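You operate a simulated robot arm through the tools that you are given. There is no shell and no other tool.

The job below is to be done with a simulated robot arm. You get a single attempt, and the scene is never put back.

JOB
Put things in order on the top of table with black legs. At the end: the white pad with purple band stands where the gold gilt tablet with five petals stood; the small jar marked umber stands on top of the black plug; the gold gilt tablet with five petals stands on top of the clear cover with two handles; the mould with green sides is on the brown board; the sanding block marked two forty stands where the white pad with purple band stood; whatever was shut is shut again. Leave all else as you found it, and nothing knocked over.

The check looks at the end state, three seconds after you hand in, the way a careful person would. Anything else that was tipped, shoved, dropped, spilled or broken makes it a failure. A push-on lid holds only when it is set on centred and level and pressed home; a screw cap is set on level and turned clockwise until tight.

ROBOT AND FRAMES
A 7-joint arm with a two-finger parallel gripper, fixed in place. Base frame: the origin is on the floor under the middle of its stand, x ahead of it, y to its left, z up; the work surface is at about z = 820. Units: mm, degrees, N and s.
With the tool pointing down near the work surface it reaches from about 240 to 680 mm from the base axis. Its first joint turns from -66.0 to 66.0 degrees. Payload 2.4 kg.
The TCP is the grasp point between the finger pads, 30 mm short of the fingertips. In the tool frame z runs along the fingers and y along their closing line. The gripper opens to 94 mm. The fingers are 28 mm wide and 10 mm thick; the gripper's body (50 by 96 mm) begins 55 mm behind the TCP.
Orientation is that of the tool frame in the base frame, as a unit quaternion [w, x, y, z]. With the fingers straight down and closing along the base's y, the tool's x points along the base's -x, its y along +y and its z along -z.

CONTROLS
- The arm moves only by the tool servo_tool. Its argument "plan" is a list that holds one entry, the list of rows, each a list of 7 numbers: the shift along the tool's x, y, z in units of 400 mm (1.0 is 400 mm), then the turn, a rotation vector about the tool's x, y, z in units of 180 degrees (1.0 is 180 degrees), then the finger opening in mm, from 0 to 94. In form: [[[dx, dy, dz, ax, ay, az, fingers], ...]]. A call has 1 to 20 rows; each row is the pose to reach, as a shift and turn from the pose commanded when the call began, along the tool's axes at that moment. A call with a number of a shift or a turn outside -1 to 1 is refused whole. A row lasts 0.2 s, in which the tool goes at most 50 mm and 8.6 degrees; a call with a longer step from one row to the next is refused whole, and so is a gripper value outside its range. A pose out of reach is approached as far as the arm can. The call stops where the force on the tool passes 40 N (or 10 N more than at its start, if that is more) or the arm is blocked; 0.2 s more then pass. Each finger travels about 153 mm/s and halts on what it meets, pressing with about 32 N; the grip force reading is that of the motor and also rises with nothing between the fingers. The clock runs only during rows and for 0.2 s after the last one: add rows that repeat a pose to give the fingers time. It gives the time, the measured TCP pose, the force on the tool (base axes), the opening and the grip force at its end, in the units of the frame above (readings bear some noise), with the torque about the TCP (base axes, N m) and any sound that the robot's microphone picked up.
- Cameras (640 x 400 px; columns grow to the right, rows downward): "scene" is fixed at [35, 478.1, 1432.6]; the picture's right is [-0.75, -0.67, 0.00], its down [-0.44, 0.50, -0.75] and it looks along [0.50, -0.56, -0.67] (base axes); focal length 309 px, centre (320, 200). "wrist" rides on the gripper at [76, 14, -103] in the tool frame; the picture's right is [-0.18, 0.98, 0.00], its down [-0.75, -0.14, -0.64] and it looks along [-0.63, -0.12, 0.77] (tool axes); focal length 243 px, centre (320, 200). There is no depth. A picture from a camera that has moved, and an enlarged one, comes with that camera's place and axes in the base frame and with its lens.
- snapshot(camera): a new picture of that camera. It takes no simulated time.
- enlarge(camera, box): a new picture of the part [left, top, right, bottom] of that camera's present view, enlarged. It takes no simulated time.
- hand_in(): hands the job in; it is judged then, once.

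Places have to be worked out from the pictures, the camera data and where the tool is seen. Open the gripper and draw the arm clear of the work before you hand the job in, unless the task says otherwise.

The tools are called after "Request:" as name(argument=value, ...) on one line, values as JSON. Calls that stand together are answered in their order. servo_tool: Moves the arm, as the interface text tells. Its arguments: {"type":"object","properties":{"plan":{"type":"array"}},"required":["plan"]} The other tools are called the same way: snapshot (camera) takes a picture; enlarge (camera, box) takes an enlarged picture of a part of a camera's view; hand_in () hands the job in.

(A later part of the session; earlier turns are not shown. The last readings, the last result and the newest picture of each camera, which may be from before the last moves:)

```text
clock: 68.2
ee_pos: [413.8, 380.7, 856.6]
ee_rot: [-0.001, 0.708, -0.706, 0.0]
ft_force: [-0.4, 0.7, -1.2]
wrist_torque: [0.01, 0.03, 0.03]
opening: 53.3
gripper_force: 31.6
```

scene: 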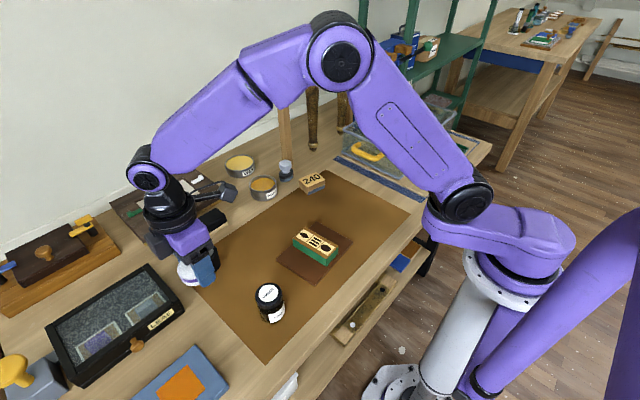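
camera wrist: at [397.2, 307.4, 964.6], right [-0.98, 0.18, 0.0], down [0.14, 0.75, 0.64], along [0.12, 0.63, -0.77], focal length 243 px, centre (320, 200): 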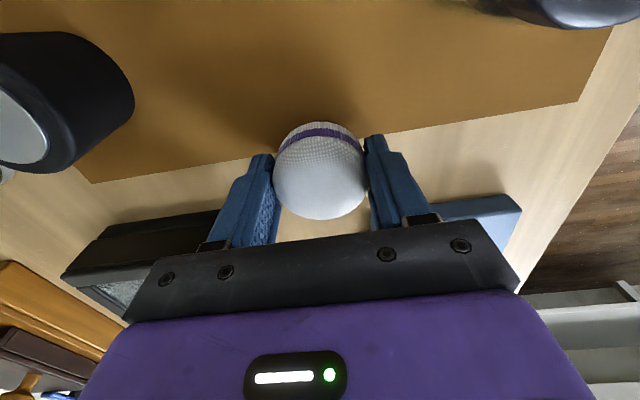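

Still no contact at about 857; one more millimetre at a time.

Request:
servo_tool(plan=[[[0, 0, 0.0025, 0, 0, 0, 40], [0, 0, 0.0025, 0, 0, 0, 40]]])

Request:
snapshot(camera="wrist")

```text
clock: 68.8
ee_pos: [412.5, 379.4, 858.1]
ee_rot: [0.0, 0.708, -0.706, 0.0]
ft_force: [-0.3, 0.3, -0.6]
wrist_torque: [-0.01, -0.03, 0.0]
opening: 53.2
gripper_force: 31.8
```

```text
taken
camera wrist: at [398.8, 303.9, 959.6], right [-0.98, 0.18, 0.0], down [0.14, 0.75, 0.64], along [0.12, 0.63, -0.77], focal length 243 px, centre (320, 200)
```

wrist: 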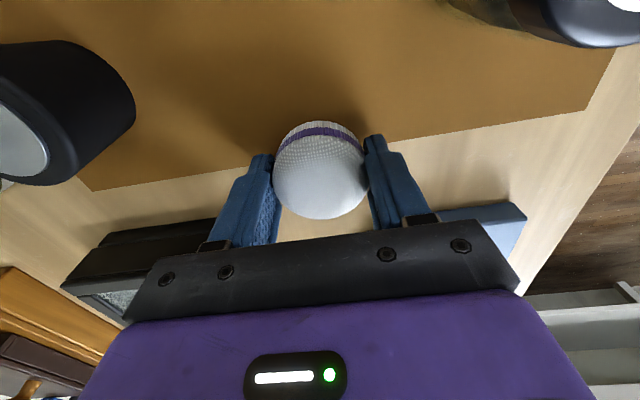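

Tool at (412.8, 379.9, 857), still free. I go two more single-millimetre steps.

Request:
servo_tool(plan=[[[0, 0.0, 0.0025, 0, 0, 0, 40], [0, 0, 0.0025, 0, 0, 0, 40]]])

Request:
servo_tool(plan=[[[0, 0, 0.0025, 0, 0, 0, 40], [0, 0, 0.0025, 0, 0, 0, 40]]])

```text
clock: 69.5
ee_pos: [412.6, 380.5, 856.3]
ee_rot: [-0.001, 0.708, -0.706, 0.0]
ft_force: [0.5, -0.6, -0.4]
wrist_torque: [-0.02, 0.0, 0.02]
opening: 52.8
gripper_force: 31.8
```

```text
clock: 70.0
ee_pos: [414.0, 379.7, 856.1]
ee_rot: [0.001, 0.708, -0.706, 0.0]
ft_force: [-2.0, -1.8, 10.4]
wrist_torque: [-0.03, 0.05, 0.0]
opening: 52.7
gripper_force: 31.8
```

Contact at 10 N. I ease up a little and release the pad.

Request:
servo_tool(plan=[[[0, 0, -0.0015, 0, 0, 0, 40], [0, 0, -0.0015, 0, 0, 0, 40], [0, 0, -0.0015, 0, 0, 0, 54], [0, 0, -0.0015, 0, 0, 0, 58], [0, 0, -0.0015, 0, 0, 0, 66], [0, 0, -0.0015, 0, 0, 0, 76], [0, 0, -0.0015, 0, 0, 0, 76]]])

Request:
snapshot(camera="wrist")

Request:
enlarge(camera="scene", box=[150, 240, 270, 340])

```text
clock: 71.7
ee_pos: [414.0, 380.5, 856.1]
ee_rot: [0.0, 0.708, -0.707, -0.001]
ft_force: [0.3, -0.3, 0.0]
wrist_torque: [0.04, -0.02, 0.04]
opening: 76.0
gripper_force: 0.1
```

```text
taken
camera wrist: at [399.8, 303.7, 958.4], right [-0.98, 0.18, 0.0], down [0.14, 0.75, 0.64], along [0.12, 0.63, -0.77], focal length 243 px, centre (320, 200)
```

wrist: 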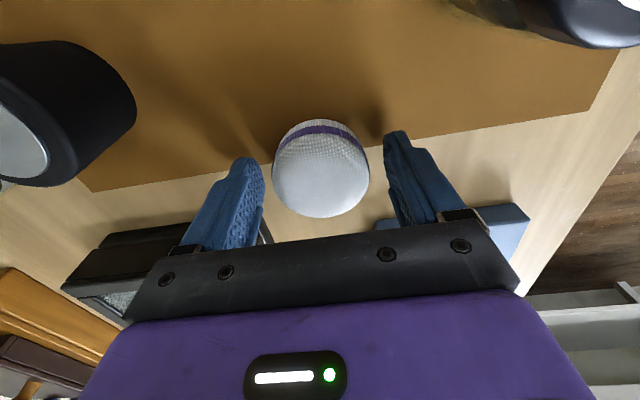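

```text
4.00 times, centred on (210, 290) of scene
camera zoom: at [35.0, 478.1, 1432.6], right [-0.75, -0.67, 0.0], down [-0.44, 0.5, -0.75], along [0.5, -0.56, -0.67], focal length 1236 px, centre (760, -160)
```

zoom: 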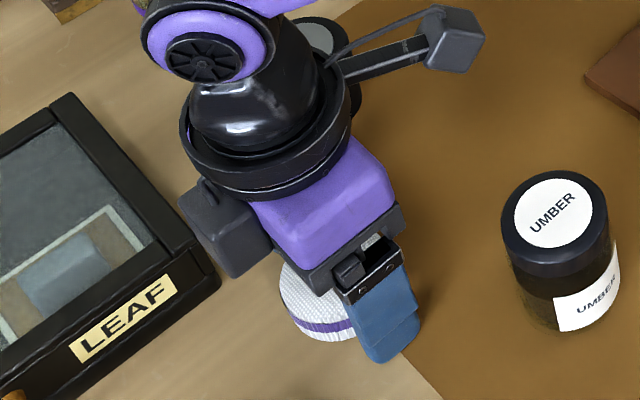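

The pad stands in the tablet's old place. I rise, then move over the umber jar at about (328, 300).

Request:
servo_tool(plan=[[[0, 0, -0.03, 0, 0, 0, 76], [0, 0, -0.1, 0, 0, 0, 76], [0, 0, -0.2, 0, 0, 0, 80], [0, 0, -0.3, 0, 0, 0, 80], [0, 0, -0.36, 0, 0, 0, 80], [0.03, 0.03, -0.36, 0, 0, 0, 80], [0.09, 0.1, -0.36, 0, 0, 0, 80], [0.15, 0.165, -0.36, 0, 0, 0, 80], [0.199, 0.2145, -0.36, 0, 0, 0, 80], [0.199, 0.2145, -0.36, 0, 0, 0, 80], [0.199, 0.2145, -0.36, 0, 0, 0, 80]]])

Request:
snapshot(camera="wrist")

Request:
snapshot(camera="scene")

Request:
enlarge(camera="wrist", box=[230, 0, 410, 140])

```text
clock: 74.0
ee_pos: [327.5, 298.9, 997.2]
ee_rot: [0.0, 0.707, -0.707, -0.001]
ft_force: [-0.5, 0.2, 0.5]
wrist_torque: [-0.03, 0.04, 0.04]
opening: 80.1
gripper_force: 0.1
```

```text
taken
camera wrist: at [312.5, 223.2, 1100.3], right [-0.98, 0.18, 0.0], down [0.14, 0.75, 0.64], along [0.12, 0.63, -0.77], focal length 243 px, centre (320, 200)
```

wrist: 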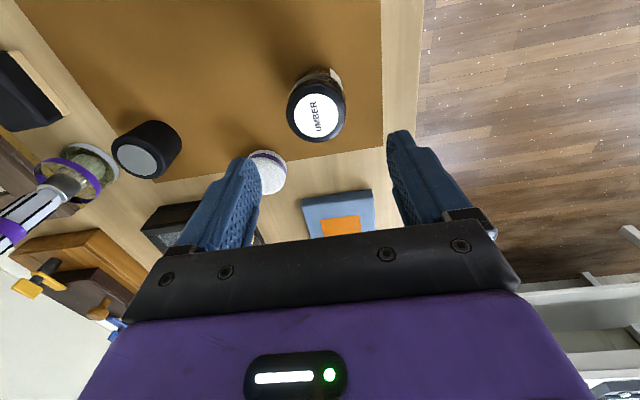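

```text
taken
```

scene: 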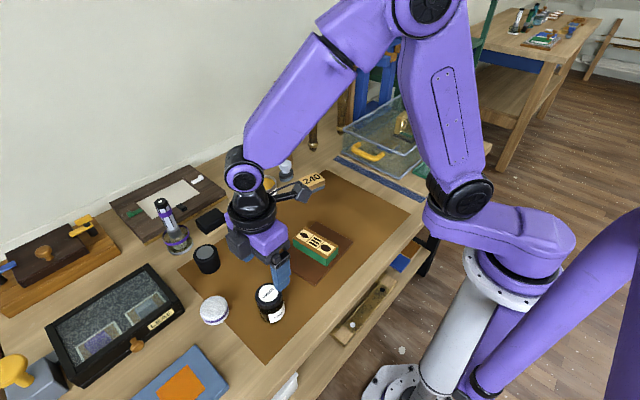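

```text
2.86 times, centred on (320, 70) of wrist
camera zoom: at [312.5, 223.2, 1100.3], right [-0.98, 0.18, 0.0], down [0.14, 0.75, 0.64], along [0.12, 0.63, -0.77], focal length 693 px, centre (320, 571)
```

zoom: 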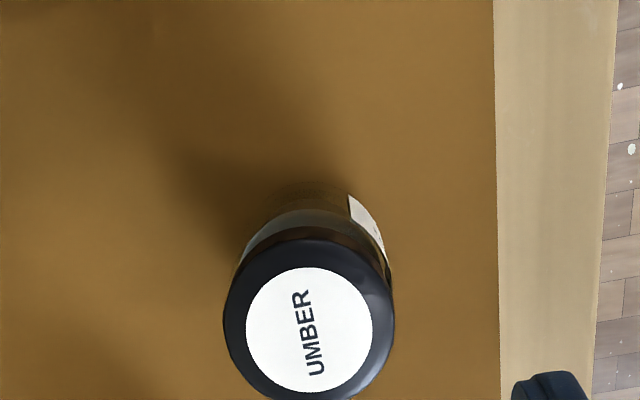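

The jar's lid centre reads about (329.5, 298). I come down to just above the lid height and verify alignment before straddling it.

Request:
servo_tool(plan=[[[0.002, -0.006, 0.06, 0, 0, 0, 80], [0.002, -0.006, 0.12, 0, 0, 0, 80], [0.002, -0.006, 0.16, 0, 0, 0, 80], [0.002, -0.006, 0.165, 0, 0, 0, 80], [0.002, -0.006, 0.165, 0, 0, 0, 80]]])

Request:
snapshot(camera="wrist")

Request:
enlarge(camera="scene", box=[220, 230, 320, 340])

```text
clock: 75.2
ee_pos: [330.3, 298.9, 933.2]
ee_rot: [0.0, 0.707, -0.707, 0.0]
ft_force: [0.3, 0.0, -0.8]
wrist_torque: [0.01, 0.02, -0.03]
opening: 79.8
gripper_force: 0.1
```

```text
taken
camera wrist: at [315.4, 222.8, 1034.7], right [-0.98, 0.18, 0.0], down [0.14, 0.75, 0.64], along [0.12, 0.63, -0.77], focal length 243 px, centre (320, 200)
```

wrist: 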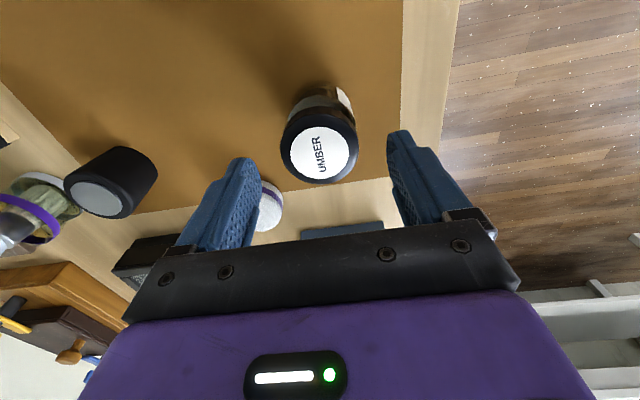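

```text
3.64 times, centred on (270, 285) of scene
camera zoom: at [35.0, 478.1, 1432.6], right [-0.75, -0.67, 0.0], down [-0.44, 0.5, -0.75], along [0.5, -0.56, -0.67], focal length 1124 px, centre (502, -109)
```

zoom: 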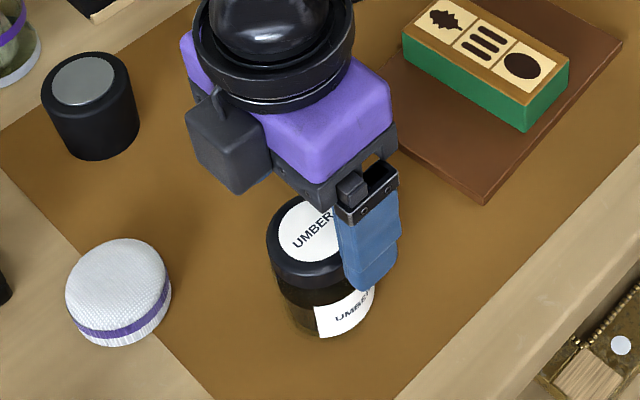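

The jar is nearly centred; I nudge 1.5 mm and descend around it to TCP 862.

Request:
servo_tool(plan=[[[0.0038, 0.0038, 0.01, 0, 0, 0, 80], [0.0038, 0.0038, 0.06, 0, 0, 0, 80], [0.0038, 0.0038, 0.12, 0, 0, 0, 80], [0.0038, 0.0038, 0.16, 0, 0, 0, 80], [0.0038, 0.0038, 0.175, 0, 0, 0, 80], [0.0038, 0.0038, 0.175, 0, 0, 0, 80]]])

Request:
snapshot(camera="wrist")

Request:
enlarge(camera="scene", box=[220, 230, 320, 340])

```text
clock: 76.7
ee_pos: [329.5, 296.8, 863.3]
ee_rot: [0.0, 0.708, -0.706, 0.0]
ft_force: [0.0, 0.3, 0.5]
wrist_torque: [0.02, 0.0, -0.07]
opening: 79.6
gripper_force: 0.0
```

```text
taken
camera wrist: at [315.5, 221.3, 965.7], right [-0.98, 0.18, 0.0], down [0.14, 0.75, 0.64], along [0.12, 0.63, -0.77], focal length 243 px, centre (320, 200)
```

wrist: 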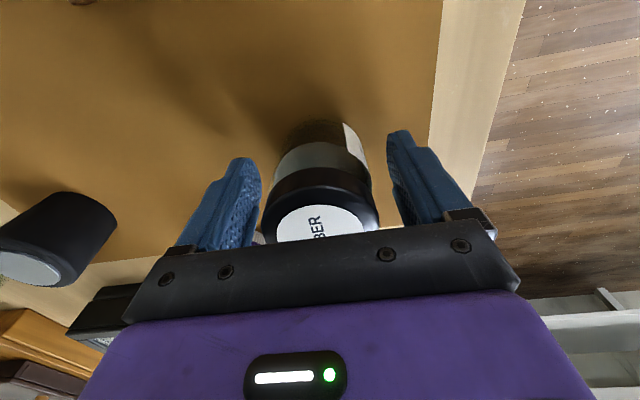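

```text
3.64 times, centred on (270, 285) of scene
camera zoom: at [35.0, 478.1, 1432.6], right [-0.75, -0.67, 0.0], down [-0.44, 0.5, -0.75], along [0.5, -0.56, -0.67], focal length 1124 px, centre (502, -109)
```

zoom: 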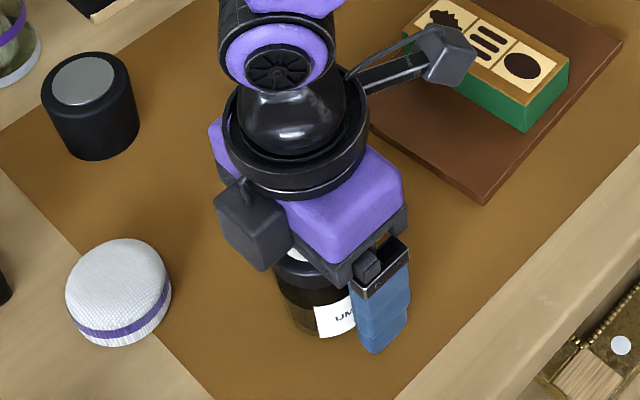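

The jar is centred between the fingers. I close and make a slow test lift.

Request:
servo_tool(plan=[[[0, 0, 0, 0, 0, 0, 66], [0, 0, 0, 0, 0, 0, 54], [0, 0, 0, 0, 0, 0, 30], [0, 0, 0, 0, 0, 0, 20], [0, 0, 0, 0, 0, 0, 20]]])

Request:
servo_tool(plan=[[[0, 0, -0.0025, 0, 0, 0, 20], [0, 0, -0.006, 0, 0, 0, 20], [0, 0, -0.012, 0, 0, 0, 20], [0, 0, -0.02, 0, 0, 0, 20], [0, 0, -0.03, 0, 0, 0, 20], [0, 0, -0.04, 0, 0, 0, 20], [0, 0, -0.04, 0, 0, 0, 20]]])

Request:
snapshot(camera="wrist")

Request:
enlarge(camera="scene", box=[220, 230, 320, 340])

```text
clock: 77.8
ee_pos: [330.3, 297.2, 864.3]
ee_rot: [0.0, 0.708, -0.706, 0.0]
ft_force: [0.2, 0.1, 0.9]
wrist_torque: [0.03, 0.02, 0.01]
opening: 54.7
gripper_force: 31.8
```

```text
clock: 79.5
ee_pos: [330.1, 299.0, 879.9]
ee_rot: [0.0, 0.708, -0.707, 0.0]
ft_force: [-0.4, -0.2, -2.2]
wrist_torque: [0.02, 0.01, 0.0]
opening: 54.2
gripper_force: 31.9
```

```text
taken
camera wrist: at [314.9, 222.2, 982.0], right [-0.98, 0.18, 0.0], down [0.14, 0.75, 0.64], along [0.12, 0.63, -0.77], focal length 243 px, centre (320, 200)
```

wrist: 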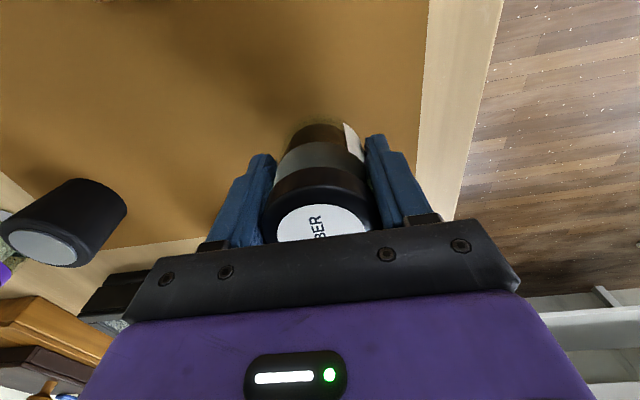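

```text
3.64 times, centred on (270, 285) of scene
camera zoom: at [35.0, 478.1, 1432.6], right [-0.75, -0.67, 0.0], down [-0.44, 0.5, -0.75], along [0.5, -0.56, -0.67], focal length 1124 px, centre (502, -109)
```

zoom: 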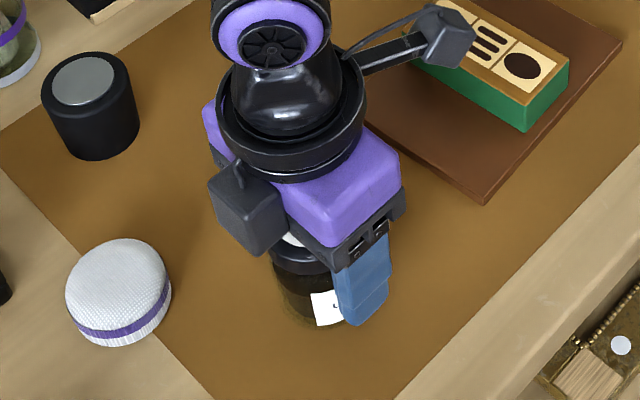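

The jar is firmly held. I lift it and carry it to (530, 360), just past the plug, so the wrist camera can see the plug beside the jar for a precise fix.

Request:
servo_tool(plan=[[[0, 0, -0.03, 0, 0, 0, 20], [0, 0, -0.08, 0, 0, 0, 20], [0, 0, -0.13, 0, 0, 0, 20], [0, 0, -0.18, 0, 0, 0, 20], [0, -0.005, -0.2025, 0, 0, 0, 20], [-0.009, -0.03, -0.2025, 0, 0, 0, 20], [-0.023, -0.075, -0.2025, 0, 0, 0, 20], [-0.041, -0.132, -0.2025, 0, 0, 0, 20], [-0.06, -0.192, -0.2025, 0, 0, 0, 20], [-0.078, -0.252, -0.2025, 0, 0, 0, 20], [-0.097, -0.312, -0.2025, 0, 0, 0, 20], [-0.115, -0.372, -0.2025, 0, 0, 0, 20], [-0.132, -0.427, -0.2025, 0, 0, 0, 20], [-0.145, -0.47, -0.2025, 0, 0, 0, 20], [-0.152, -0.494, -0.2025, 0, 0, 0, 20], [-0.155, -0.5025, -0.2025, 0, 0, 0, 20], [-0.155, -0.5025, -0.2025, 0, 0, 0, 20], [-0.155, -0.5025, -0.2025, 0, 0, 0, 20]]])

Request:
snapshot(camera="wrist")

Request:
snapshot(camera="scene")

Request:
enlarge(camera="wrist", box=[230, 0, 410, 140])

```text
clock: 83.2
ee_pos: [531.5, 359.6, 960.9]
ee_rot: [0.0, 0.708, -0.707, 0.0]
ft_force: [0.1, 0.2, -2.0]
wrist_torque: [0.01, 0.0, 0.02]
opening: 54.2
gripper_force: 32.5
```

```text
taken
camera wrist: at [516.6, 283.2, 1063.0], right [-0.98, 0.18, 0.0], down [0.14, 0.75, 0.64], along [0.12, 0.63, -0.77], focal length 243 px, centre (320, 200)
```

wrist: 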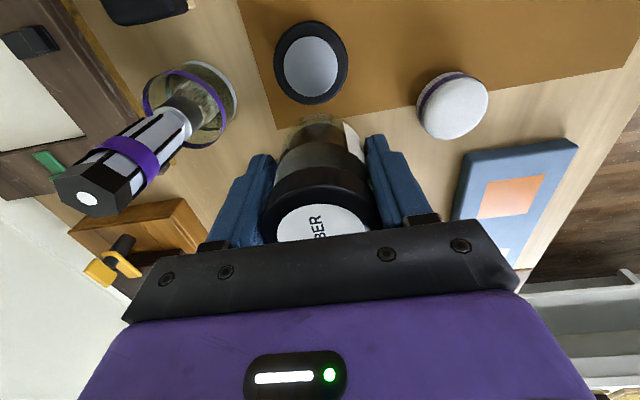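

```text
taken
```

scene: 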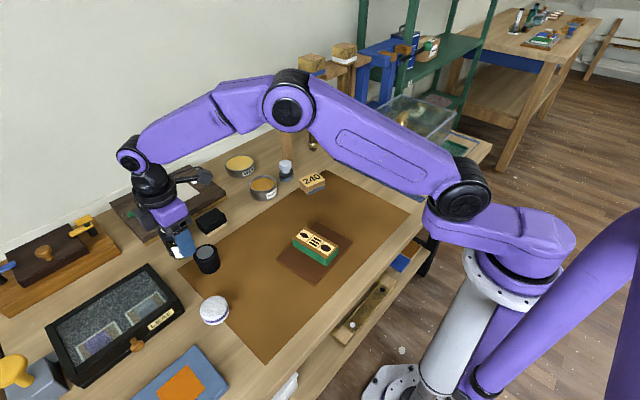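

```text
2.86 times, centred on (320, 70) of wrist
camera zoom: at [516.6, 283.2, 1063.0], right [-0.98, 0.18, 0.0], down [0.14, 0.75, 0.64], along [0.12, 0.63, -0.77], focal length 693 px, centre (320, 571)
```

zoom: 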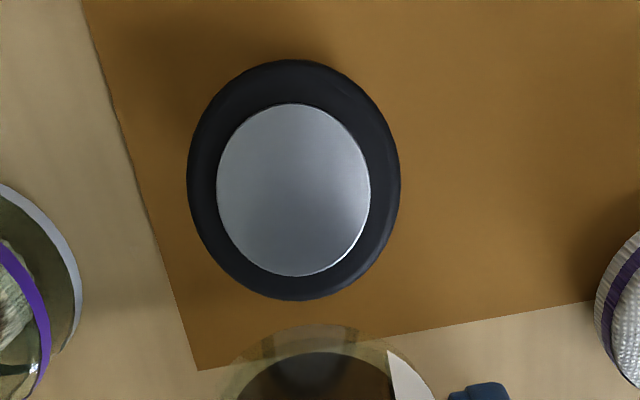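

The plug's disc reads (529.7, 318.5); combining with earlier fixes I aim for (530, 319). I shift the jar back over it and lower to about 8 mm above.

Request:
servo_tool(plan=[[[0.02, 0.0005, 0, 0, 0, 0, 20], [0.05, 0.001, 0, 0, 0, 0, 20], [0.08, 0.002, 0, 0, 0, 0, 20], [0.1, 0.002, 0, 0, 0, 0, 20], [0.1, 0.002, 0, 0, 0, 0, 20], [0.1, 0.002, 0.03, 0, 0, 0, 20], [0.1, 0.002, 0.06, 0, 0, 0, 20], [0.1, 0.002, 0.085, 0, 0, 0, 20], [0.1, 0.002, 0.095, 0, 0, 0, 20], [0.1, 0.002, 0.095, 0, 0, 0, 20]]])

Request:
snapshot(camera="wrist")

Request:
enlarge(camera="scene", box=[140, 190, 260, 290])

```text
clock: 85.5
ee_pos: [528.6, 320.0, 920.9]
ee_rot: [-0.001, 0.708, -0.706, -0.001]
ft_force: [0.7, -0.1, -1.4]
wrist_torque: [0.0, 0.03, 0.0]
opening: 54.2
gripper_force: 32.4
```

```text
taken
camera wrist: at [515.1, 243.6, 1024.9], right [-0.98, 0.18, 0.0], down [0.14, 0.75, 0.64], along [0.12, 0.63, -0.77], focal length 243 px, centre (320, 200)
```

wrist: 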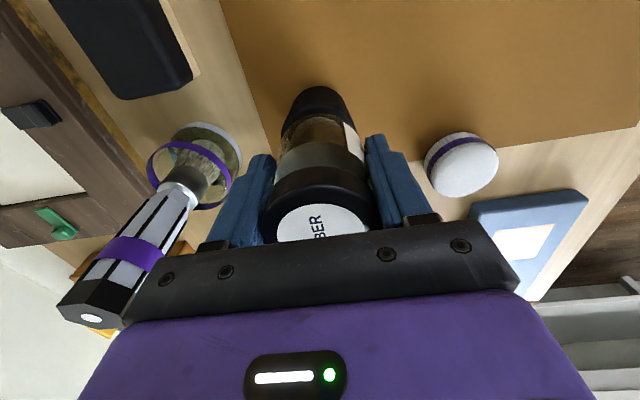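

```text
4.00 times, centred on (200, 240) of scene
camera zoom: at [35.0, 478.1, 1432.6], right [-0.75, -0.67, 0.0], down [-0.44, 0.5, -0.75], along [0.5, -0.56, -0.67], focal length 1236 px, centre (800, 40)
```

zoom: 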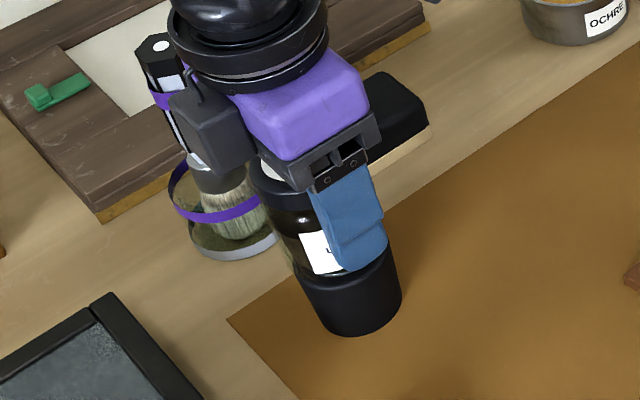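

The jar is lined up above the plug (tool at (529, 319.6, 922)). I creep down to contact.

Request:
servo_tool(plan=[[[0.0, 0, 0.0025, 0, 0, 0, 20], [0, 0, 0.005, 0, 0, 0, 20], [0, 0, 0.0075, 0, 0, 0, 20], [0, 0, 0.01, 0, 0, 0, 20], [0, 0, 0.01, 0, 0, 0, 20]]])

Request:
servo_tool(plan=[[[0, 0, 0.0025, 0, 0, 0, 20], [0, 0, 0.005, 0, 0, 0, 20], [0, 0, 0.005, 0, 0, 0, 20]]])

```text
clock: 86.7
ee_pos: [529.6, 320.5, 918.2]
ee_rot: [0.0, 0.707, -0.707, 0.0]
ft_force: [0.5, -0.7, -1.6]
wrist_torque: [0.01, -0.01, 0.0]
opening: 54.1
gripper_force: 32.2
```

```text
clock: 87.5
ee_pos: [529.1, 319.3, 916.3]
ee_rot: [0.0, 0.707, -0.707, 0.0]
ft_force: [0.1, 0.1, -1.1]
wrist_torque: [-0.01, -0.05, 0.02]
opening: 54.1
gripper_force: 31.9
```

No contact at 916 yet; single-millimetre steps from here.

Request:
servo_tool(plan=[[[0, 0, 0.0025, 0, 0, 0, 20], [0, 0, 0.0025, 0, 0, 0, 20]]])

Request:
servo_tool(plan=[[[0, 0, 0.0025, 0, 0, 0, 20], [0, 0, 0.0025, 0, 0, 0, 20]]])

```text
clock: 88.0
ee_pos: [530.6, 320.7, 915.7]
ee_rot: [0.001, 0.708, -0.707, 0.0]
ft_force: [0.7, 0.1, -1.5]
wrist_torque: [0.0, 0.01, -0.01]
opening: 54.1
gripper_force: 31.7
```

```text
clock: 88.7
ee_pos: [530.3, 318.5, 915.5]
ee_rot: [-0.001, 0.707, -0.707, 0.001]
ft_force: [-2.7, -2.8, 11.6]
wrist_torque: [-0.2, 0.2, -0.01]
opening: 54.3
gripper_force: 31.4
```

Contact on the plug at about 915. I ease up slightly, then check the residual force.

Request:
servo_tool(plan=[[[0, 0, -0.0015, 0, 0, 0, 20], [0, 0, -0.0015, 0, 0, 0, 20], [0, 0, -0.0015, 0, 0, 0, 20]]])

Request:
enlarge(camera="scene", box=[160, 210, 240, 290])

Request:
enlarge(camera="wrist", box=[250, 70, 390, 240])

```text
clock: 89.5
ee_pos: [530.9, 320.1, 914.5]
ee_rot: [0.001, 0.707, -0.707, -0.001]
ft_force: [-0.9, -3.8, 9.9]
wrist_torque: [-0.19, 0.05, 0.02]
opening: 54.3
gripper_force: 31.7
```

```text
5.00 times, centred on (200, 250) of scene
camera zoom: at [34.8, 477.9, 1432.7], right [-0.75, -0.67, 0.0], down [-0.44, 0.5, -0.75], along [0.5, -0.56, -0.67], focal length 1545 px, centre (920, -50)
```

zoom: 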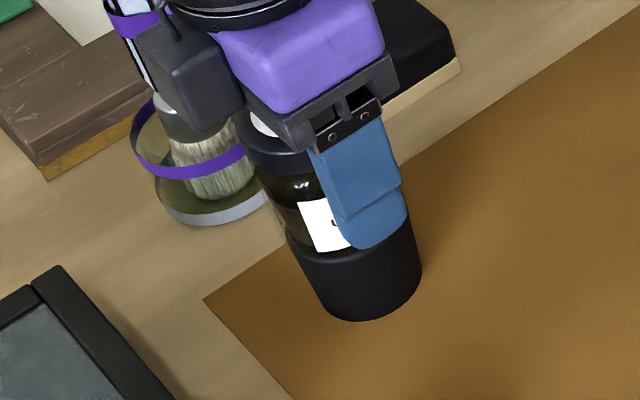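

```text
2.35 times, centred on (320, 155) of wrist
camera zoom: at [515.5, 243.7, 1017.7], right [-0.98, 0.18, 0.0], down [0.14, 0.75, 0.64], along [0.12, 0.63, -0.77], focal length 571 px, centre (320, 306)
```

zoom: 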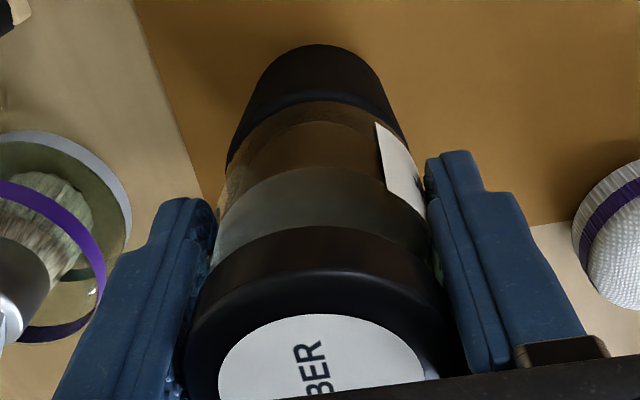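

The jar looks concentric with the plug in both views. There is still about 10 N of press, so I ease up a bit more.

Request:
servo_tool(plan=[[[0, 0, -0.002, 0, 0, 0, 20], [0, 0, -0.002, 0, 0, 0, 20]]])

```text
clock: 90.0
ee_pos: [528.1, 320.4, 916.4]
ee_rot: [0.001, 0.708, -0.707, -0.001]
ft_force: [-0.3, 0.0, -1.4]
wrist_torque: [0.01, -0.01, 0.04]
opening: 54.2
gripper_force: 32.0
```

Now it hangs just clear; I lower by 0.4 mm to touch lightly.

Request:
servo_tool(plan=[[[0, 0, 0.001, 0, 0, 0, 20], [0, 0, 0.001, 0, 0, 0, 20]]])

```text
clock: 90.7
ee_pos: [529.1, 320.4, 915.1]
ee_rot: [0.0, 0.707, -0.707, 0.0]
ft_force: [-0.1, 0.0, -1.2]
wrist_torque: [-0.01, 0.01, 0.01]
opening: 54.0
gripper_force: 31.8
```

Still hanging; another 0.4 mm.

Request:
servo_tool(plan=[[[0, 0, 0.001, 0, 0, 0, 20], [0, 0, 0.001, 0, 0, 0, 20]]])

```text
clock: 91.2
ee_pos: [530.1, 319.1, 915.8]
ee_rot: [0.0, 0.707, -0.707, 0.0]
ft_force: [-0.2, 0.0, -2.3]
wrist_torque: [-0.01, 0.04, 0.01]
opening: 54.1
gripper_force: 31.9
```

One more small step down.

Request:
servo_tool(plan=[[[0, 0, 0.0015, 0, 0, 0, 20], [0, 0, 0.0015, 0, 0, 0, 20]]])

```text
clock: 91.8
ee_pos: [528.8, 320.3, 914.0]
ee_rot: [0.0, -0.707, 0.707, 0.0]
ft_force: [-1.4, -3.0, 10.5]
wrist_torque: [-0.15, 0.1, 0.0]
opening: 54.2
gripper_force: 31.8
```

Light contact of 10 N again. I back off 0.3 mm and open the fingers slowly.

Request:
servo_tool(plan=[[[0, 0, -0.0008, 0, 0, 0, 20], [0, 0, -0.0008, 0, 0, 0, 50], [0, 0, -0.0008, 0, 0, 0, 56], [0, 0, -0.0008, 0, 0, 0, 58], [0, 0, -0.0008, 0, 0, 0, 64], [0, 0, -0.0008, 0, 0, 0, 72], [0, 0, -0.0008, 0, 0, 0, 78], [0, 0, -0.0008, 0, 0, 0, 78]]])

Request:
snapshot(camera="wrist")

Request:
enlarge(camera="scene", box=[140, 190, 260, 290])

```text
clock: 93.7
ee_pos: [529.8, 320.4, 914.1]
ee_rot: [0.0, 0.707, -0.707, 0.001]
ft_force: [-0.1, 0.6, 0.0]
wrist_torque: [-0.01, -0.03, 0.03]
opening: 77.8
gripper_force: 0.1
```

```text
taken
camera wrist: at [515.4, 243.6, 1016.7], right [-0.98, 0.18, 0.0], down [0.14, 0.75, 0.64], along [0.12, 0.63, -0.77], focal length 243 px, centre (320, 200)
```

wrist: 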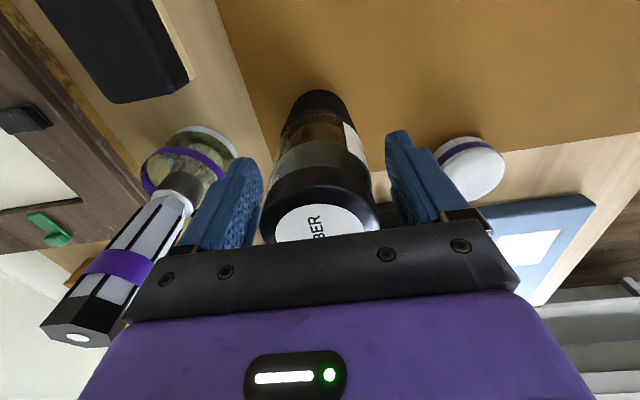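

```text
4.00 times, centred on (200, 240) of scene
camera zoom: at [35.0, 478.1, 1432.6], right [-0.75, -0.67, 0.0], down [-0.44, 0.5, -0.75], along [0.5, -0.56, -0.67], focal length 1236 px, centre (800, 40)
```

zoom: 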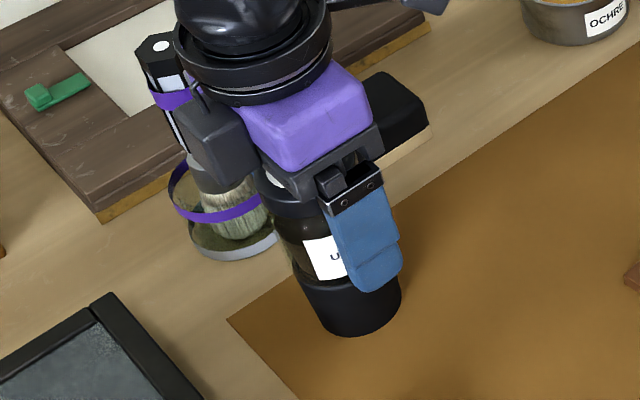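

The jar stands on the plug by itself. I rise straight up well clear of it and the brush.

Request:
servo_tool(plan=[[[0, 0, -0.02, 0, 0, 0, 78], [0, 0, -0.08, 0, 0, 0, 78], [0, 0, -0.16, 0, 0, 0, 78], [0, 0, -0.25, 0, 0, 0, 78], [0, 0, -0.33, 0, 0, 0, 78], [0, 0, -0.36, 0, 0, 0, 78], [0, 0, -0.36, 0, 0, 0, 78]]])

Request:
snapshot(camera="wrist")

Request:
snapshot(camera="scene")

```text
clock: 95.2
ee_pos: [530.4, 320.1, 1060.0]
ee_rot: [0.0, 0.707, -0.707, 0.0]
ft_force: [-0.5, -0.9, -1.1]
wrist_torque: [0.01, 0.0, -0.04]
opening: 77.9
gripper_force: 0.0
```

```text
taken
camera wrist: at [517.0, 243.7, 1162.3], right [-0.98, 0.18, 0.0], down [0.14, 0.75, 0.64], along [0.12, 0.63, -0.77], focal length 243 px, centre (320, 200)
```

wrist: 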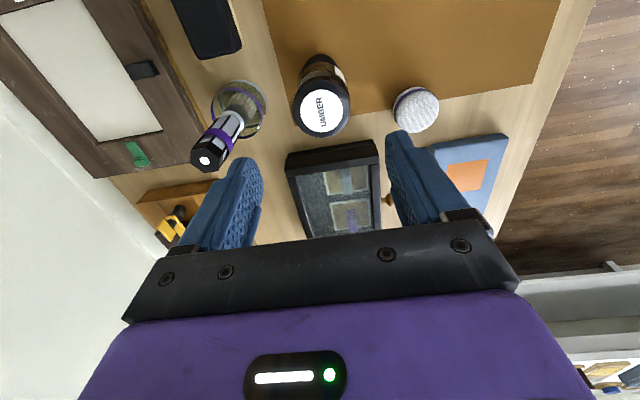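

```text
taken
```

scene: 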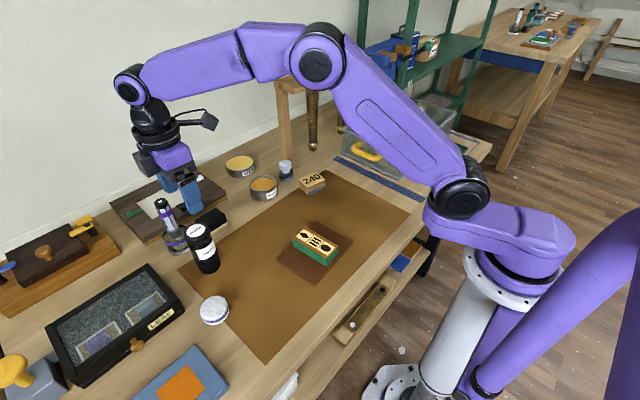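

All good on the left side. Now the 240 block: I travel to above it at about (550, -61), turning the fingers 15 degrees to match its short sides.

Request:
servo_tool(plan=[[[0.05, -0.002, 0, 0, 0, 0.005, 78], [0.15, -0.007, 0, 0, 0, 0.013, 78], [0.26, -0.013, 0, 0, 0, 0.023, 78], [0.37, -0.018, 0, 0, 0, 0.033, 78], [0.48, -0.024, 0, 0, 0, 0.043, 78], [0.59, -0.029, 0, 0, 0, 0.053, 78], [0.7, -0.035, 0.03, 0, 0, 0.063, 78], [0.8, -0.04, 0.07, 0, 0, 0.072, 78], [0.89, -0.044, 0.11, 0, 0, 0.08, 78], [0.94, -0.047, 0.14, 0, 0, 0.0856, 78], [0.9525, -0.0475, 0.15, 0, 0, 0.0856, 78], [0.9525, -0.0475, 0.15, 0, 0, 0.0856, 78]]])

Request:
snapshot(camera="wrist")

Request:
snapshot(camera="scene")

Request:
enlarge(camera="wrist", box=[230, 20, 410, 180])

```text
clock: 97.8
ee_pos: [549.1, -61.0, 997.9]
ee_rot: [0.0, -0.606, 0.796, -0.001]
ft_force: [-0.4, -0.2, 0.1]
wrist_torque: [-0.03, -0.01, -0.02]
opening: 77.8
gripper_force: 0.1
```

```text
taken
camera wrist: at [514.7, -130.6, 1099.6], right [-0.9, 0.44, 0.0], down [0.34, 0.69, 0.64], along [0.28, 0.58, -0.77], focal length 243 px, centre (320, 200)
```

wrist: 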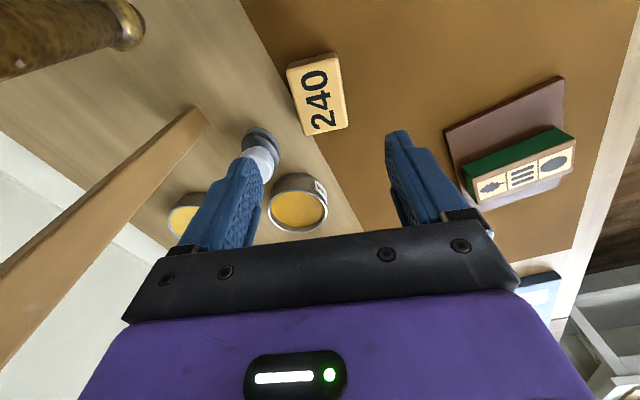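

```text
taken
```

scene: 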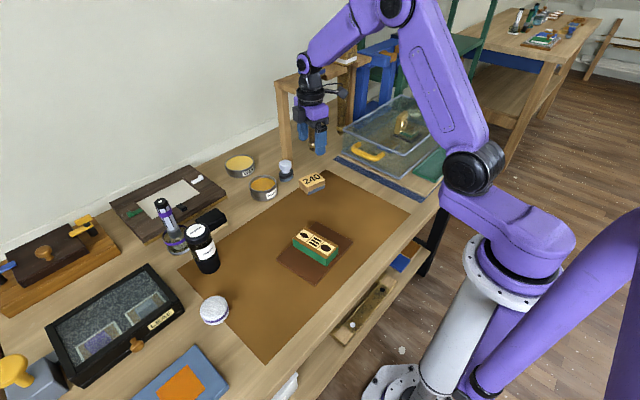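

```text
2.50 times, centred on (320, 100) of wrist
camera zoom: at [514.7, -130.6, 1099.6], right [-0.9, 0.44, 0.0], down [0.34, 0.69, 0.64], along [0.28, 0.58, -0.77], focal length 606 px, centre (320, 450)
```

zoom: 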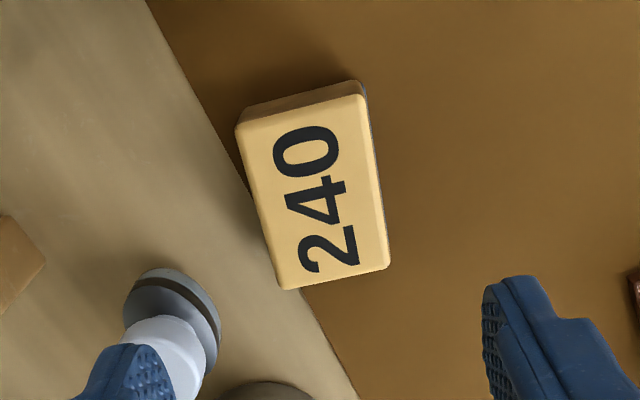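

The block's top corners put its centre at (550, -60), 47 by 66 mm, yaw about -12 degrees; the small stamp at (637, -40) leaves finger room. I align and descend partway.

Request:
servo_tool(plan=[[[-0.0035, -0.003, 0.05, 0, 0, -0.008, 72], [-0.0035, -0.003, 0.14, 0, 0, -0.0167, 72], [-0.0035, -0.003, 0.22, 0, 0, -0.0167, 72], [-0.0035, -0.003, 0.2675, 0, 0, -0.0167, 72], [-0.0035, -0.003, 0.2675, 0, 0, -0.0167, 72], [-0.0035, -0.003, 0.2675, 0, 0, -0.0167, 72]]])

Request:
snapshot(camera="wrist")

Request:
enlarge(camera="scene", box=[260, 120, 370, 210])

```text
clock: 99.2
ee_pos: [551.0, -61.0, 891.6]
ee_rot: [0.0, -0.628, 0.778, -0.001]
ft_force: [0.4, 0.1, -0.6]
wrist_torque: [0.0, -0.02, -0.01]
opening: 72.4
gripper_force: 0.1
```

```text
taken
camera wrist: at [520.6, -132.3, 994.2], right [-0.92, 0.39, 0.0], down [0.3, 0.71, 0.64], along [0.25, 0.59, -0.77], focal length 243 px, centre (320, 200)
```

wrist: 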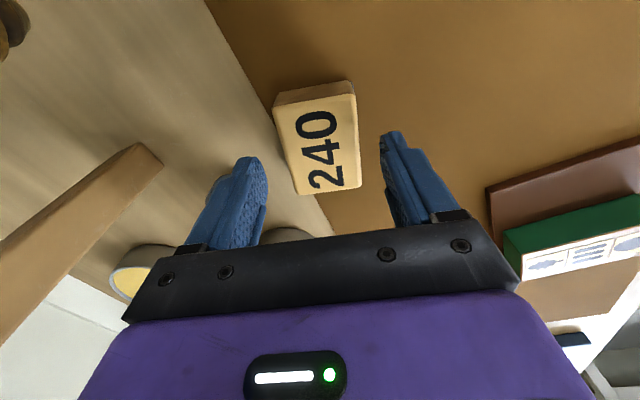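

```text
4.44 times, centred on (315, 165) of scene
camera zoom: at [35.0, 478.1, 1432.6], right [-0.75, -0.67, 0.0], down [-0.44, 0.5, -0.75], along [0.5, -0.56, -0.67], focal length 1373 px, centre (342, 356)
```

zoom: 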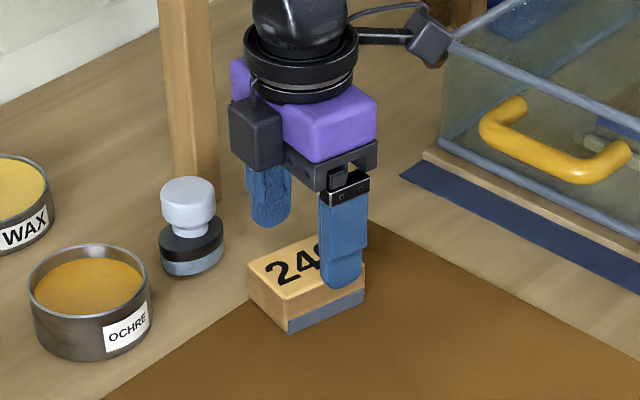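

The block is centred with yaw matched to about a degree. I descend to TCP 855 and check for clearance.

Request:
servo_tool(plan=[[[0.004, 0, 0.03, 0, 0, 0, 72], [0.004, 0, 0.065, 0, 0, 0, 72], [0.004, 0, 0.085, 0, 0, 0, 72], [0.004, 0, 0.0915, 0, 0, 0, 72], [0.004, 0, 0.0915, 0, 0, 0, 72]]])

Request:
snapshot(camera="wrist")

Request:
enlarge(camera="scene", box=[260, 120, 370, 210])

```text
clock: 100.5
ee_pos: [550.0, -61.1, 853.8]
ee_rot: [0.0, -0.627, 0.779, 0.0]
ft_force: [0.3, 0.1, 1.1]
wrist_torque: [0.0, 0.02, 0.02]
opening: 72.0
gripper_force: 0.1
```

```text
taken
camera wrist: at [519.6, -132.6, 957.2], right [-0.92, 0.39, 0.0], down [0.3, 0.71, 0.64], along [0.25, 0.59, -0.77], focal length 243 px, centre (320, 200)
```

wrist: 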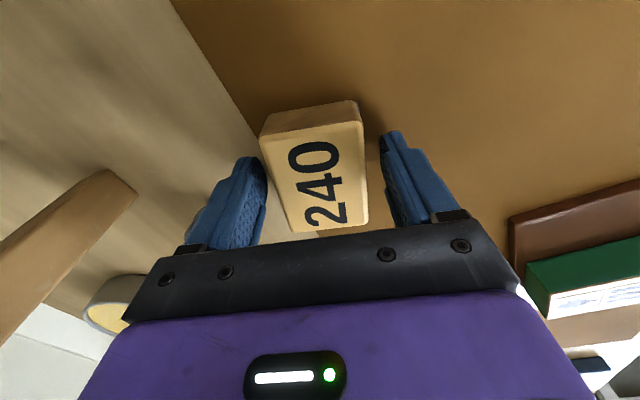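

```text
4.44 times, centred on (315, 165) of scene
camera zoom: at [35.0, 478.1, 1432.6], right [-0.75, -0.67, 0.0], down [-0.44, 0.5, -0.75], along [0.5, -0.56, -0.67], focal length 1373 px, centre (342, 356)
```

zoom: 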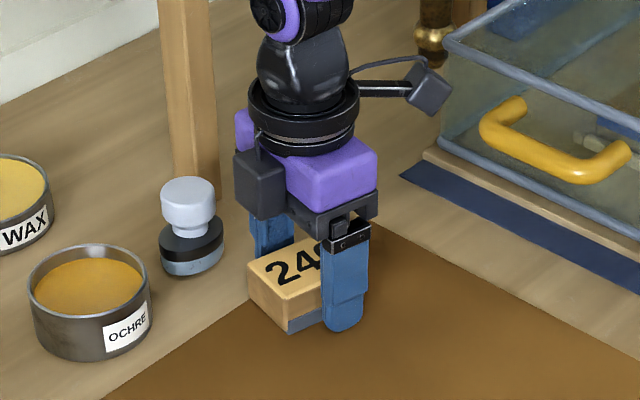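

Fingers straddle the block with clearance. I close and do a slow test lift.

Request:
servo_tool(plan=[[[0, 0, 0, 0, 0, 0, 60], [0, 0, 0, 0, 0, 0, 48], [0, 0, 0, 0, 0, 0, 20], [0, 0, 0, 0, 0, 0, 10], [0, 0, 0, 0, 0, 0, 10]]])

Request:
servo_tool(plan=[[[0, 0, -0.0025, 0, 0, 0, 10], [0, 0, -0.006, 0, 0, 0, 10], [0, 0, -0.012, 0, 0, 0, 10], [0, 0, -0.02, 0, 0, 0, 10], [0, 0, -0.03, 0, 0, 0, 10], [0, 0, -0.04, 0, 0, 0, 10], [0, 0, -0.04, 0, 0, 0, 10]]])

Request:
snapshot(camera="wrist")

Request:
enlarge(camera="scene", box=[260, 120, 370, 210])

```text
clock: 101.7
ee_pos: [549.6, -61.2, 854.1]
ee_rot: [0.0, -0.627, 0.779, 0.0]
ft_force: [0.2, -0.7, -0.7]
wrist_torque: [0.0, 0.0, 0.0]
opening: 53.6
gripper_force: 32.4
```

```text
clock: 103.2
ee_pos: [548.9, -62.1, 870.7]
ee_rot: [0.0, -0.627, 0.779, 0.0]
ft_force: [-1.3, -0.6, -1.3]
wrist_torque: [0.01, -0.02, -0.02]
opening: 53.7
gripper_force: 31.9
```

```text
taken
camera wrist: at [520.6, -133.1, 973.4], right [-0.92, 0.39, 0.0], down [0.3, 0.71, 0.64], along [0.25, 0.59, -0.77], focal length 243 px, centre (320, 200)
```

wrist: 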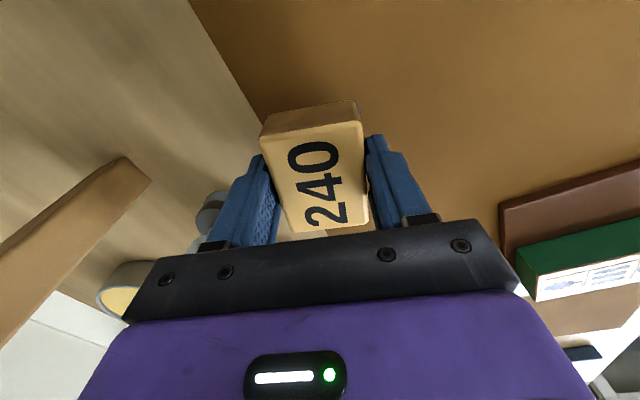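

```text
4.44 times, centred on (315, 165) of scene
camera zoom: at [35.0, 478.1, 1432.6], right [-0.75, -0.67, 0.0], down [-0.44, 0.5, -0.75], along [0.5, -0.56, -0.67], focal length 1373 px, centre (342, 356)
```

zoom: 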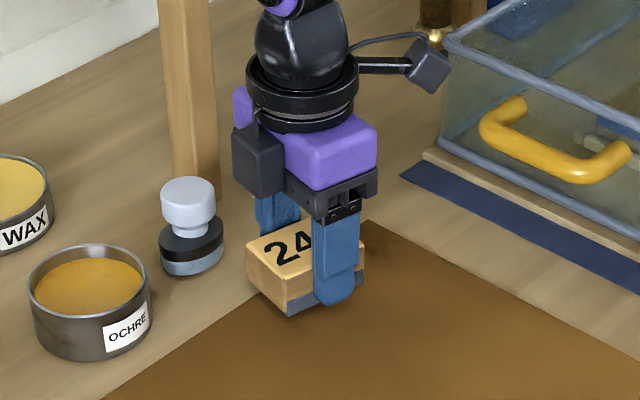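

The block is gripped and lifts cleanly. I raise it above the stamp and tin heights and carry it to the pad's old place at about (637, 146), turning it to line up with the row.

Request:
servo_tool(plan=[[[0, 0, -0.03, 0, 0, 0, 10], [0, 0, -0.08, 0, 0, 0, 10], [0, 0, -0.14, 0, 0, 0, 10], [0, 0, -0.2, 0, 0, 0, 10], [0, 0, -0.24, 0, 0, 0, 10], [-0.01, -0.002, -0.2475, 0, 0, 0, 10], [-0.04, -0.007, -0.2475, 0, 0, -0.005, 10], [-0.09, -0.016, -0.2475, 0, 0, -0.01, 10], [-0.145, -0.027, -0.2475, 0, 0, -0.016, 10], [-0.2, -0.037, -0.2475, 0, 0, -0.022, 10], [-0.255, -0.047, -0.2475, 0, 0, -0.028, 10], [-0.31, -0.057, -0.2475, 0, 0, -0.034, 10], [-0.365, -0.068, -0.2475, 0, 0, -0.04, 10], [-0.42, -0.078, -0.2475, 0, 0, -0.046, 10], [-0.475, -0.088, -0.2475, 0, 0, -0.05, 10], [-0.52, -0.097, -0.2475, 0, 0, -0.055, 10], [-0.54, -0.101, -0.2475, 0, 0, -0.057, 10], [-0.549, -0.102, -0.2475, 0, 0, -0.057, 10], [-0.549, -0.102, -0.2475, 0, 0, -0.057, 10], [-0.549, -0.102, -0.2475, 0, 0, -0.057, 10]]])

Request:
snapshot(camera="wrist")

Request:
snapshot(camera="scene")

Request:
enlarge(camera="scene", box=[170, 120, 310, 240])

```text
clock: 107.5
ee_pos: [636.4, 144.1, 970.4]
ee_rot: [0.0, -0.694, 0.72, 0.0]
ft_force: [1.0, -0.8, -1.4]
wrist_torque: [0.01, -0.01, -0.02]
opening: 53.4
gripper_force: 32.0
```

```text
taken
camera wrist: at [619.3, 68.5, 1072.6], right [-0.98, 0.22, 0.0], down [0.17, 0.75, 0.64], along [0.14, 0.63, -0.77], focal length 243 px, centre (320, 200)
```

wrist: 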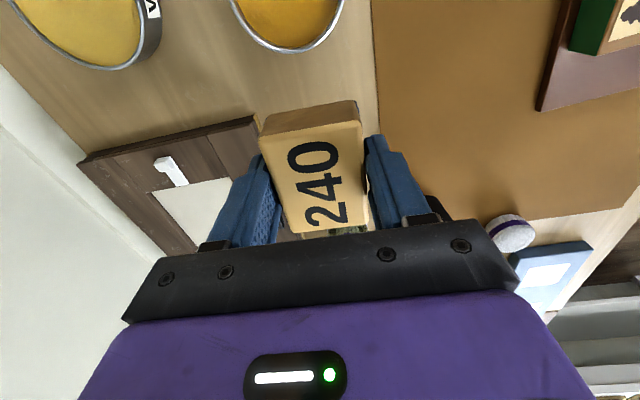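

```text
taken
```

scene: 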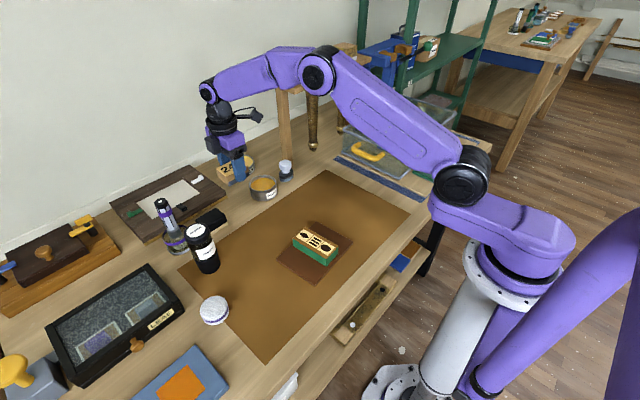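

```text
3.33 times, centred on (240, 180) of scene
camera zoom: at [35.0, 478.1, 1432.6], right [-0.75, -0.67, 0.0], down [-0.44, 0.5, -0.75], along [0.5, -0.56, -0.67], focal length 1030 px, centre (587, 267)
```

zoom: 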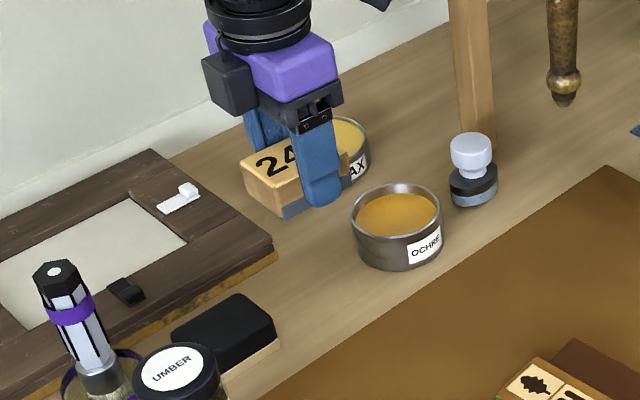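

The tool is at (636, 144) with the block about 3 mm ahead of it; tin edge is at y = 92 and the black block at 195, so it fits. I trim and lower to about 8 mm above the table.

Request:
servo_tool(plan=[[[0.004, -0.003, 0.04, 0, 0, 0, 10], [0.004, -0.003, 0.1, 0, 0, 0, 10], [0.004, -0.003, 0.16, 0, 0, 0, 10], [0.004, -0.003, 0.21, 0, 0, 0, 10], [0.004, -0.003, 0.25, 0, 0, 0, 10], [0.004, -0.003, 0.27, 0, 0, 0, 10], [0.004, -0.003, 0.27, 0, 0, 0, 10], [0.004, -0.003, 0.27, 0, 0, 0, 10]]])

Request:
snapshot(camera="wrist")

Request:
enlarge(camera="scene", box=[170, 140, 290, 240])

```text
clock: 109.2
ee_pos: [637.1, 143.4, 861.0]
ee_rot: [-0.001, -0.694, 0.72, 0.0]
ft_force: [0.2, -0.2, 0.1]
wrist_torque: [0.0, -0.01, -0.01]
opening: 53.3
gripper_force: 31.6
```

```text
taken
camera wrist: at [621.1, 67.1, 964.1], right [-0.98, 0.22, 0.0], down [0.17, 0.75, 0.64], along [0.14, 0.63, -0.77], focal length 243 px, centre (320, 200)
```

wrist: 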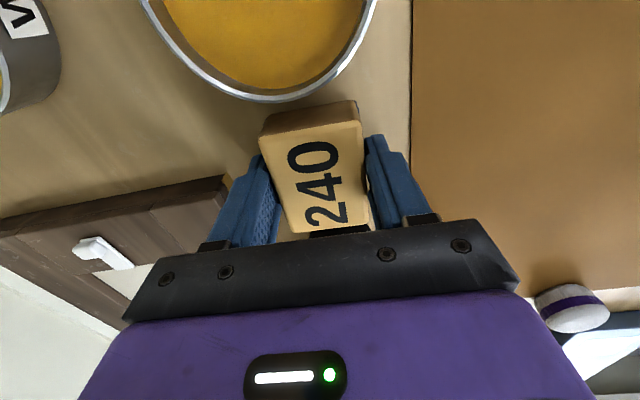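

```text
4.00 times, centred on (230, 190) of scene
camera zoom: at [35.0, 478.1, 1432.6], right [-0.75, -0.67, 0.0], down [-0.44, 0.5, -0.75], along [0.5, -0.56, -0.67], focal length 1236 px, centre (680, 240)
```

zoom: 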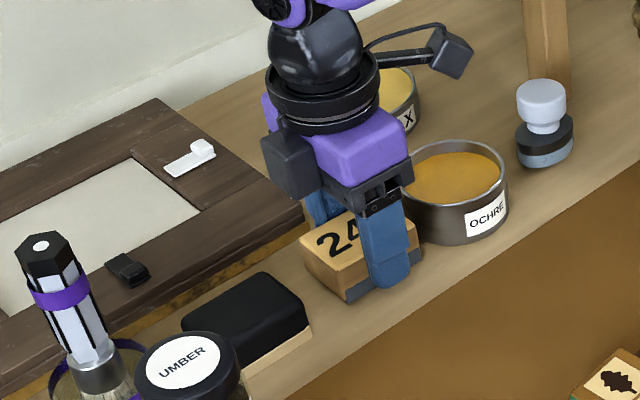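

Gaps to the tin and black block look fine. I creep down to contact.

Request:
servo_tool(plan=[[[0, 0, 0.0025, 0, 0, 0, 10], [0, 0, 0.005, 0, 0, 0, 10], [0, 0, 0.0075, 0, 0, 0, 10], [0, 0, 0.01, 0, 0, 0, 10], [0, 0, 0.01, 0, 0, 0, 10]]])

Request:
servo_tool(plan=[[[0, 0, 0.0025, 0, 0, 0, 10], [0, 0, 0.0025, 0, 0, 0, 10]]])

Request:
servo_tool(plan=[[[0, 0, 0.0025, 0, 0, 0, 10], [0, 0, 0.0025, 0, 0, 0, 10]]])

```text
clock: 110.5
ee_pos: [637.9, 142.5, 858.0]
ee_rot: [-0.001, -0.694, 0.72, 0.001]
ft_force: [-1.2, 0.2, -1.0]
wrist_torque: [-0.03, -0.02, -0.03]
opening: 53.8
gripper_force: 31.8
```

```text
clock: 111.0
ee_pos: [638.4, 142.9, 856.2]
ee_rot: [0.0, -0.694, 0.72, 0.0]
ft_force: [-0.7, 0.2, -1.4]
wrist_torque: [0.02, 0.02, 0.02]
opening: 53.5
gripper_force: 32.2
```

```text
clock: 111.7
ee_pos: [638.0, 142.2, 855.4]
ee_rot: [0.0, -0.694, 0.72, 0.0]
ft_force: [0.0, -0.7, -1.0]
wrist_torque: [-0.02, 0.05, 0.01]
opening: 53.4
gripper_force: 32.4
```

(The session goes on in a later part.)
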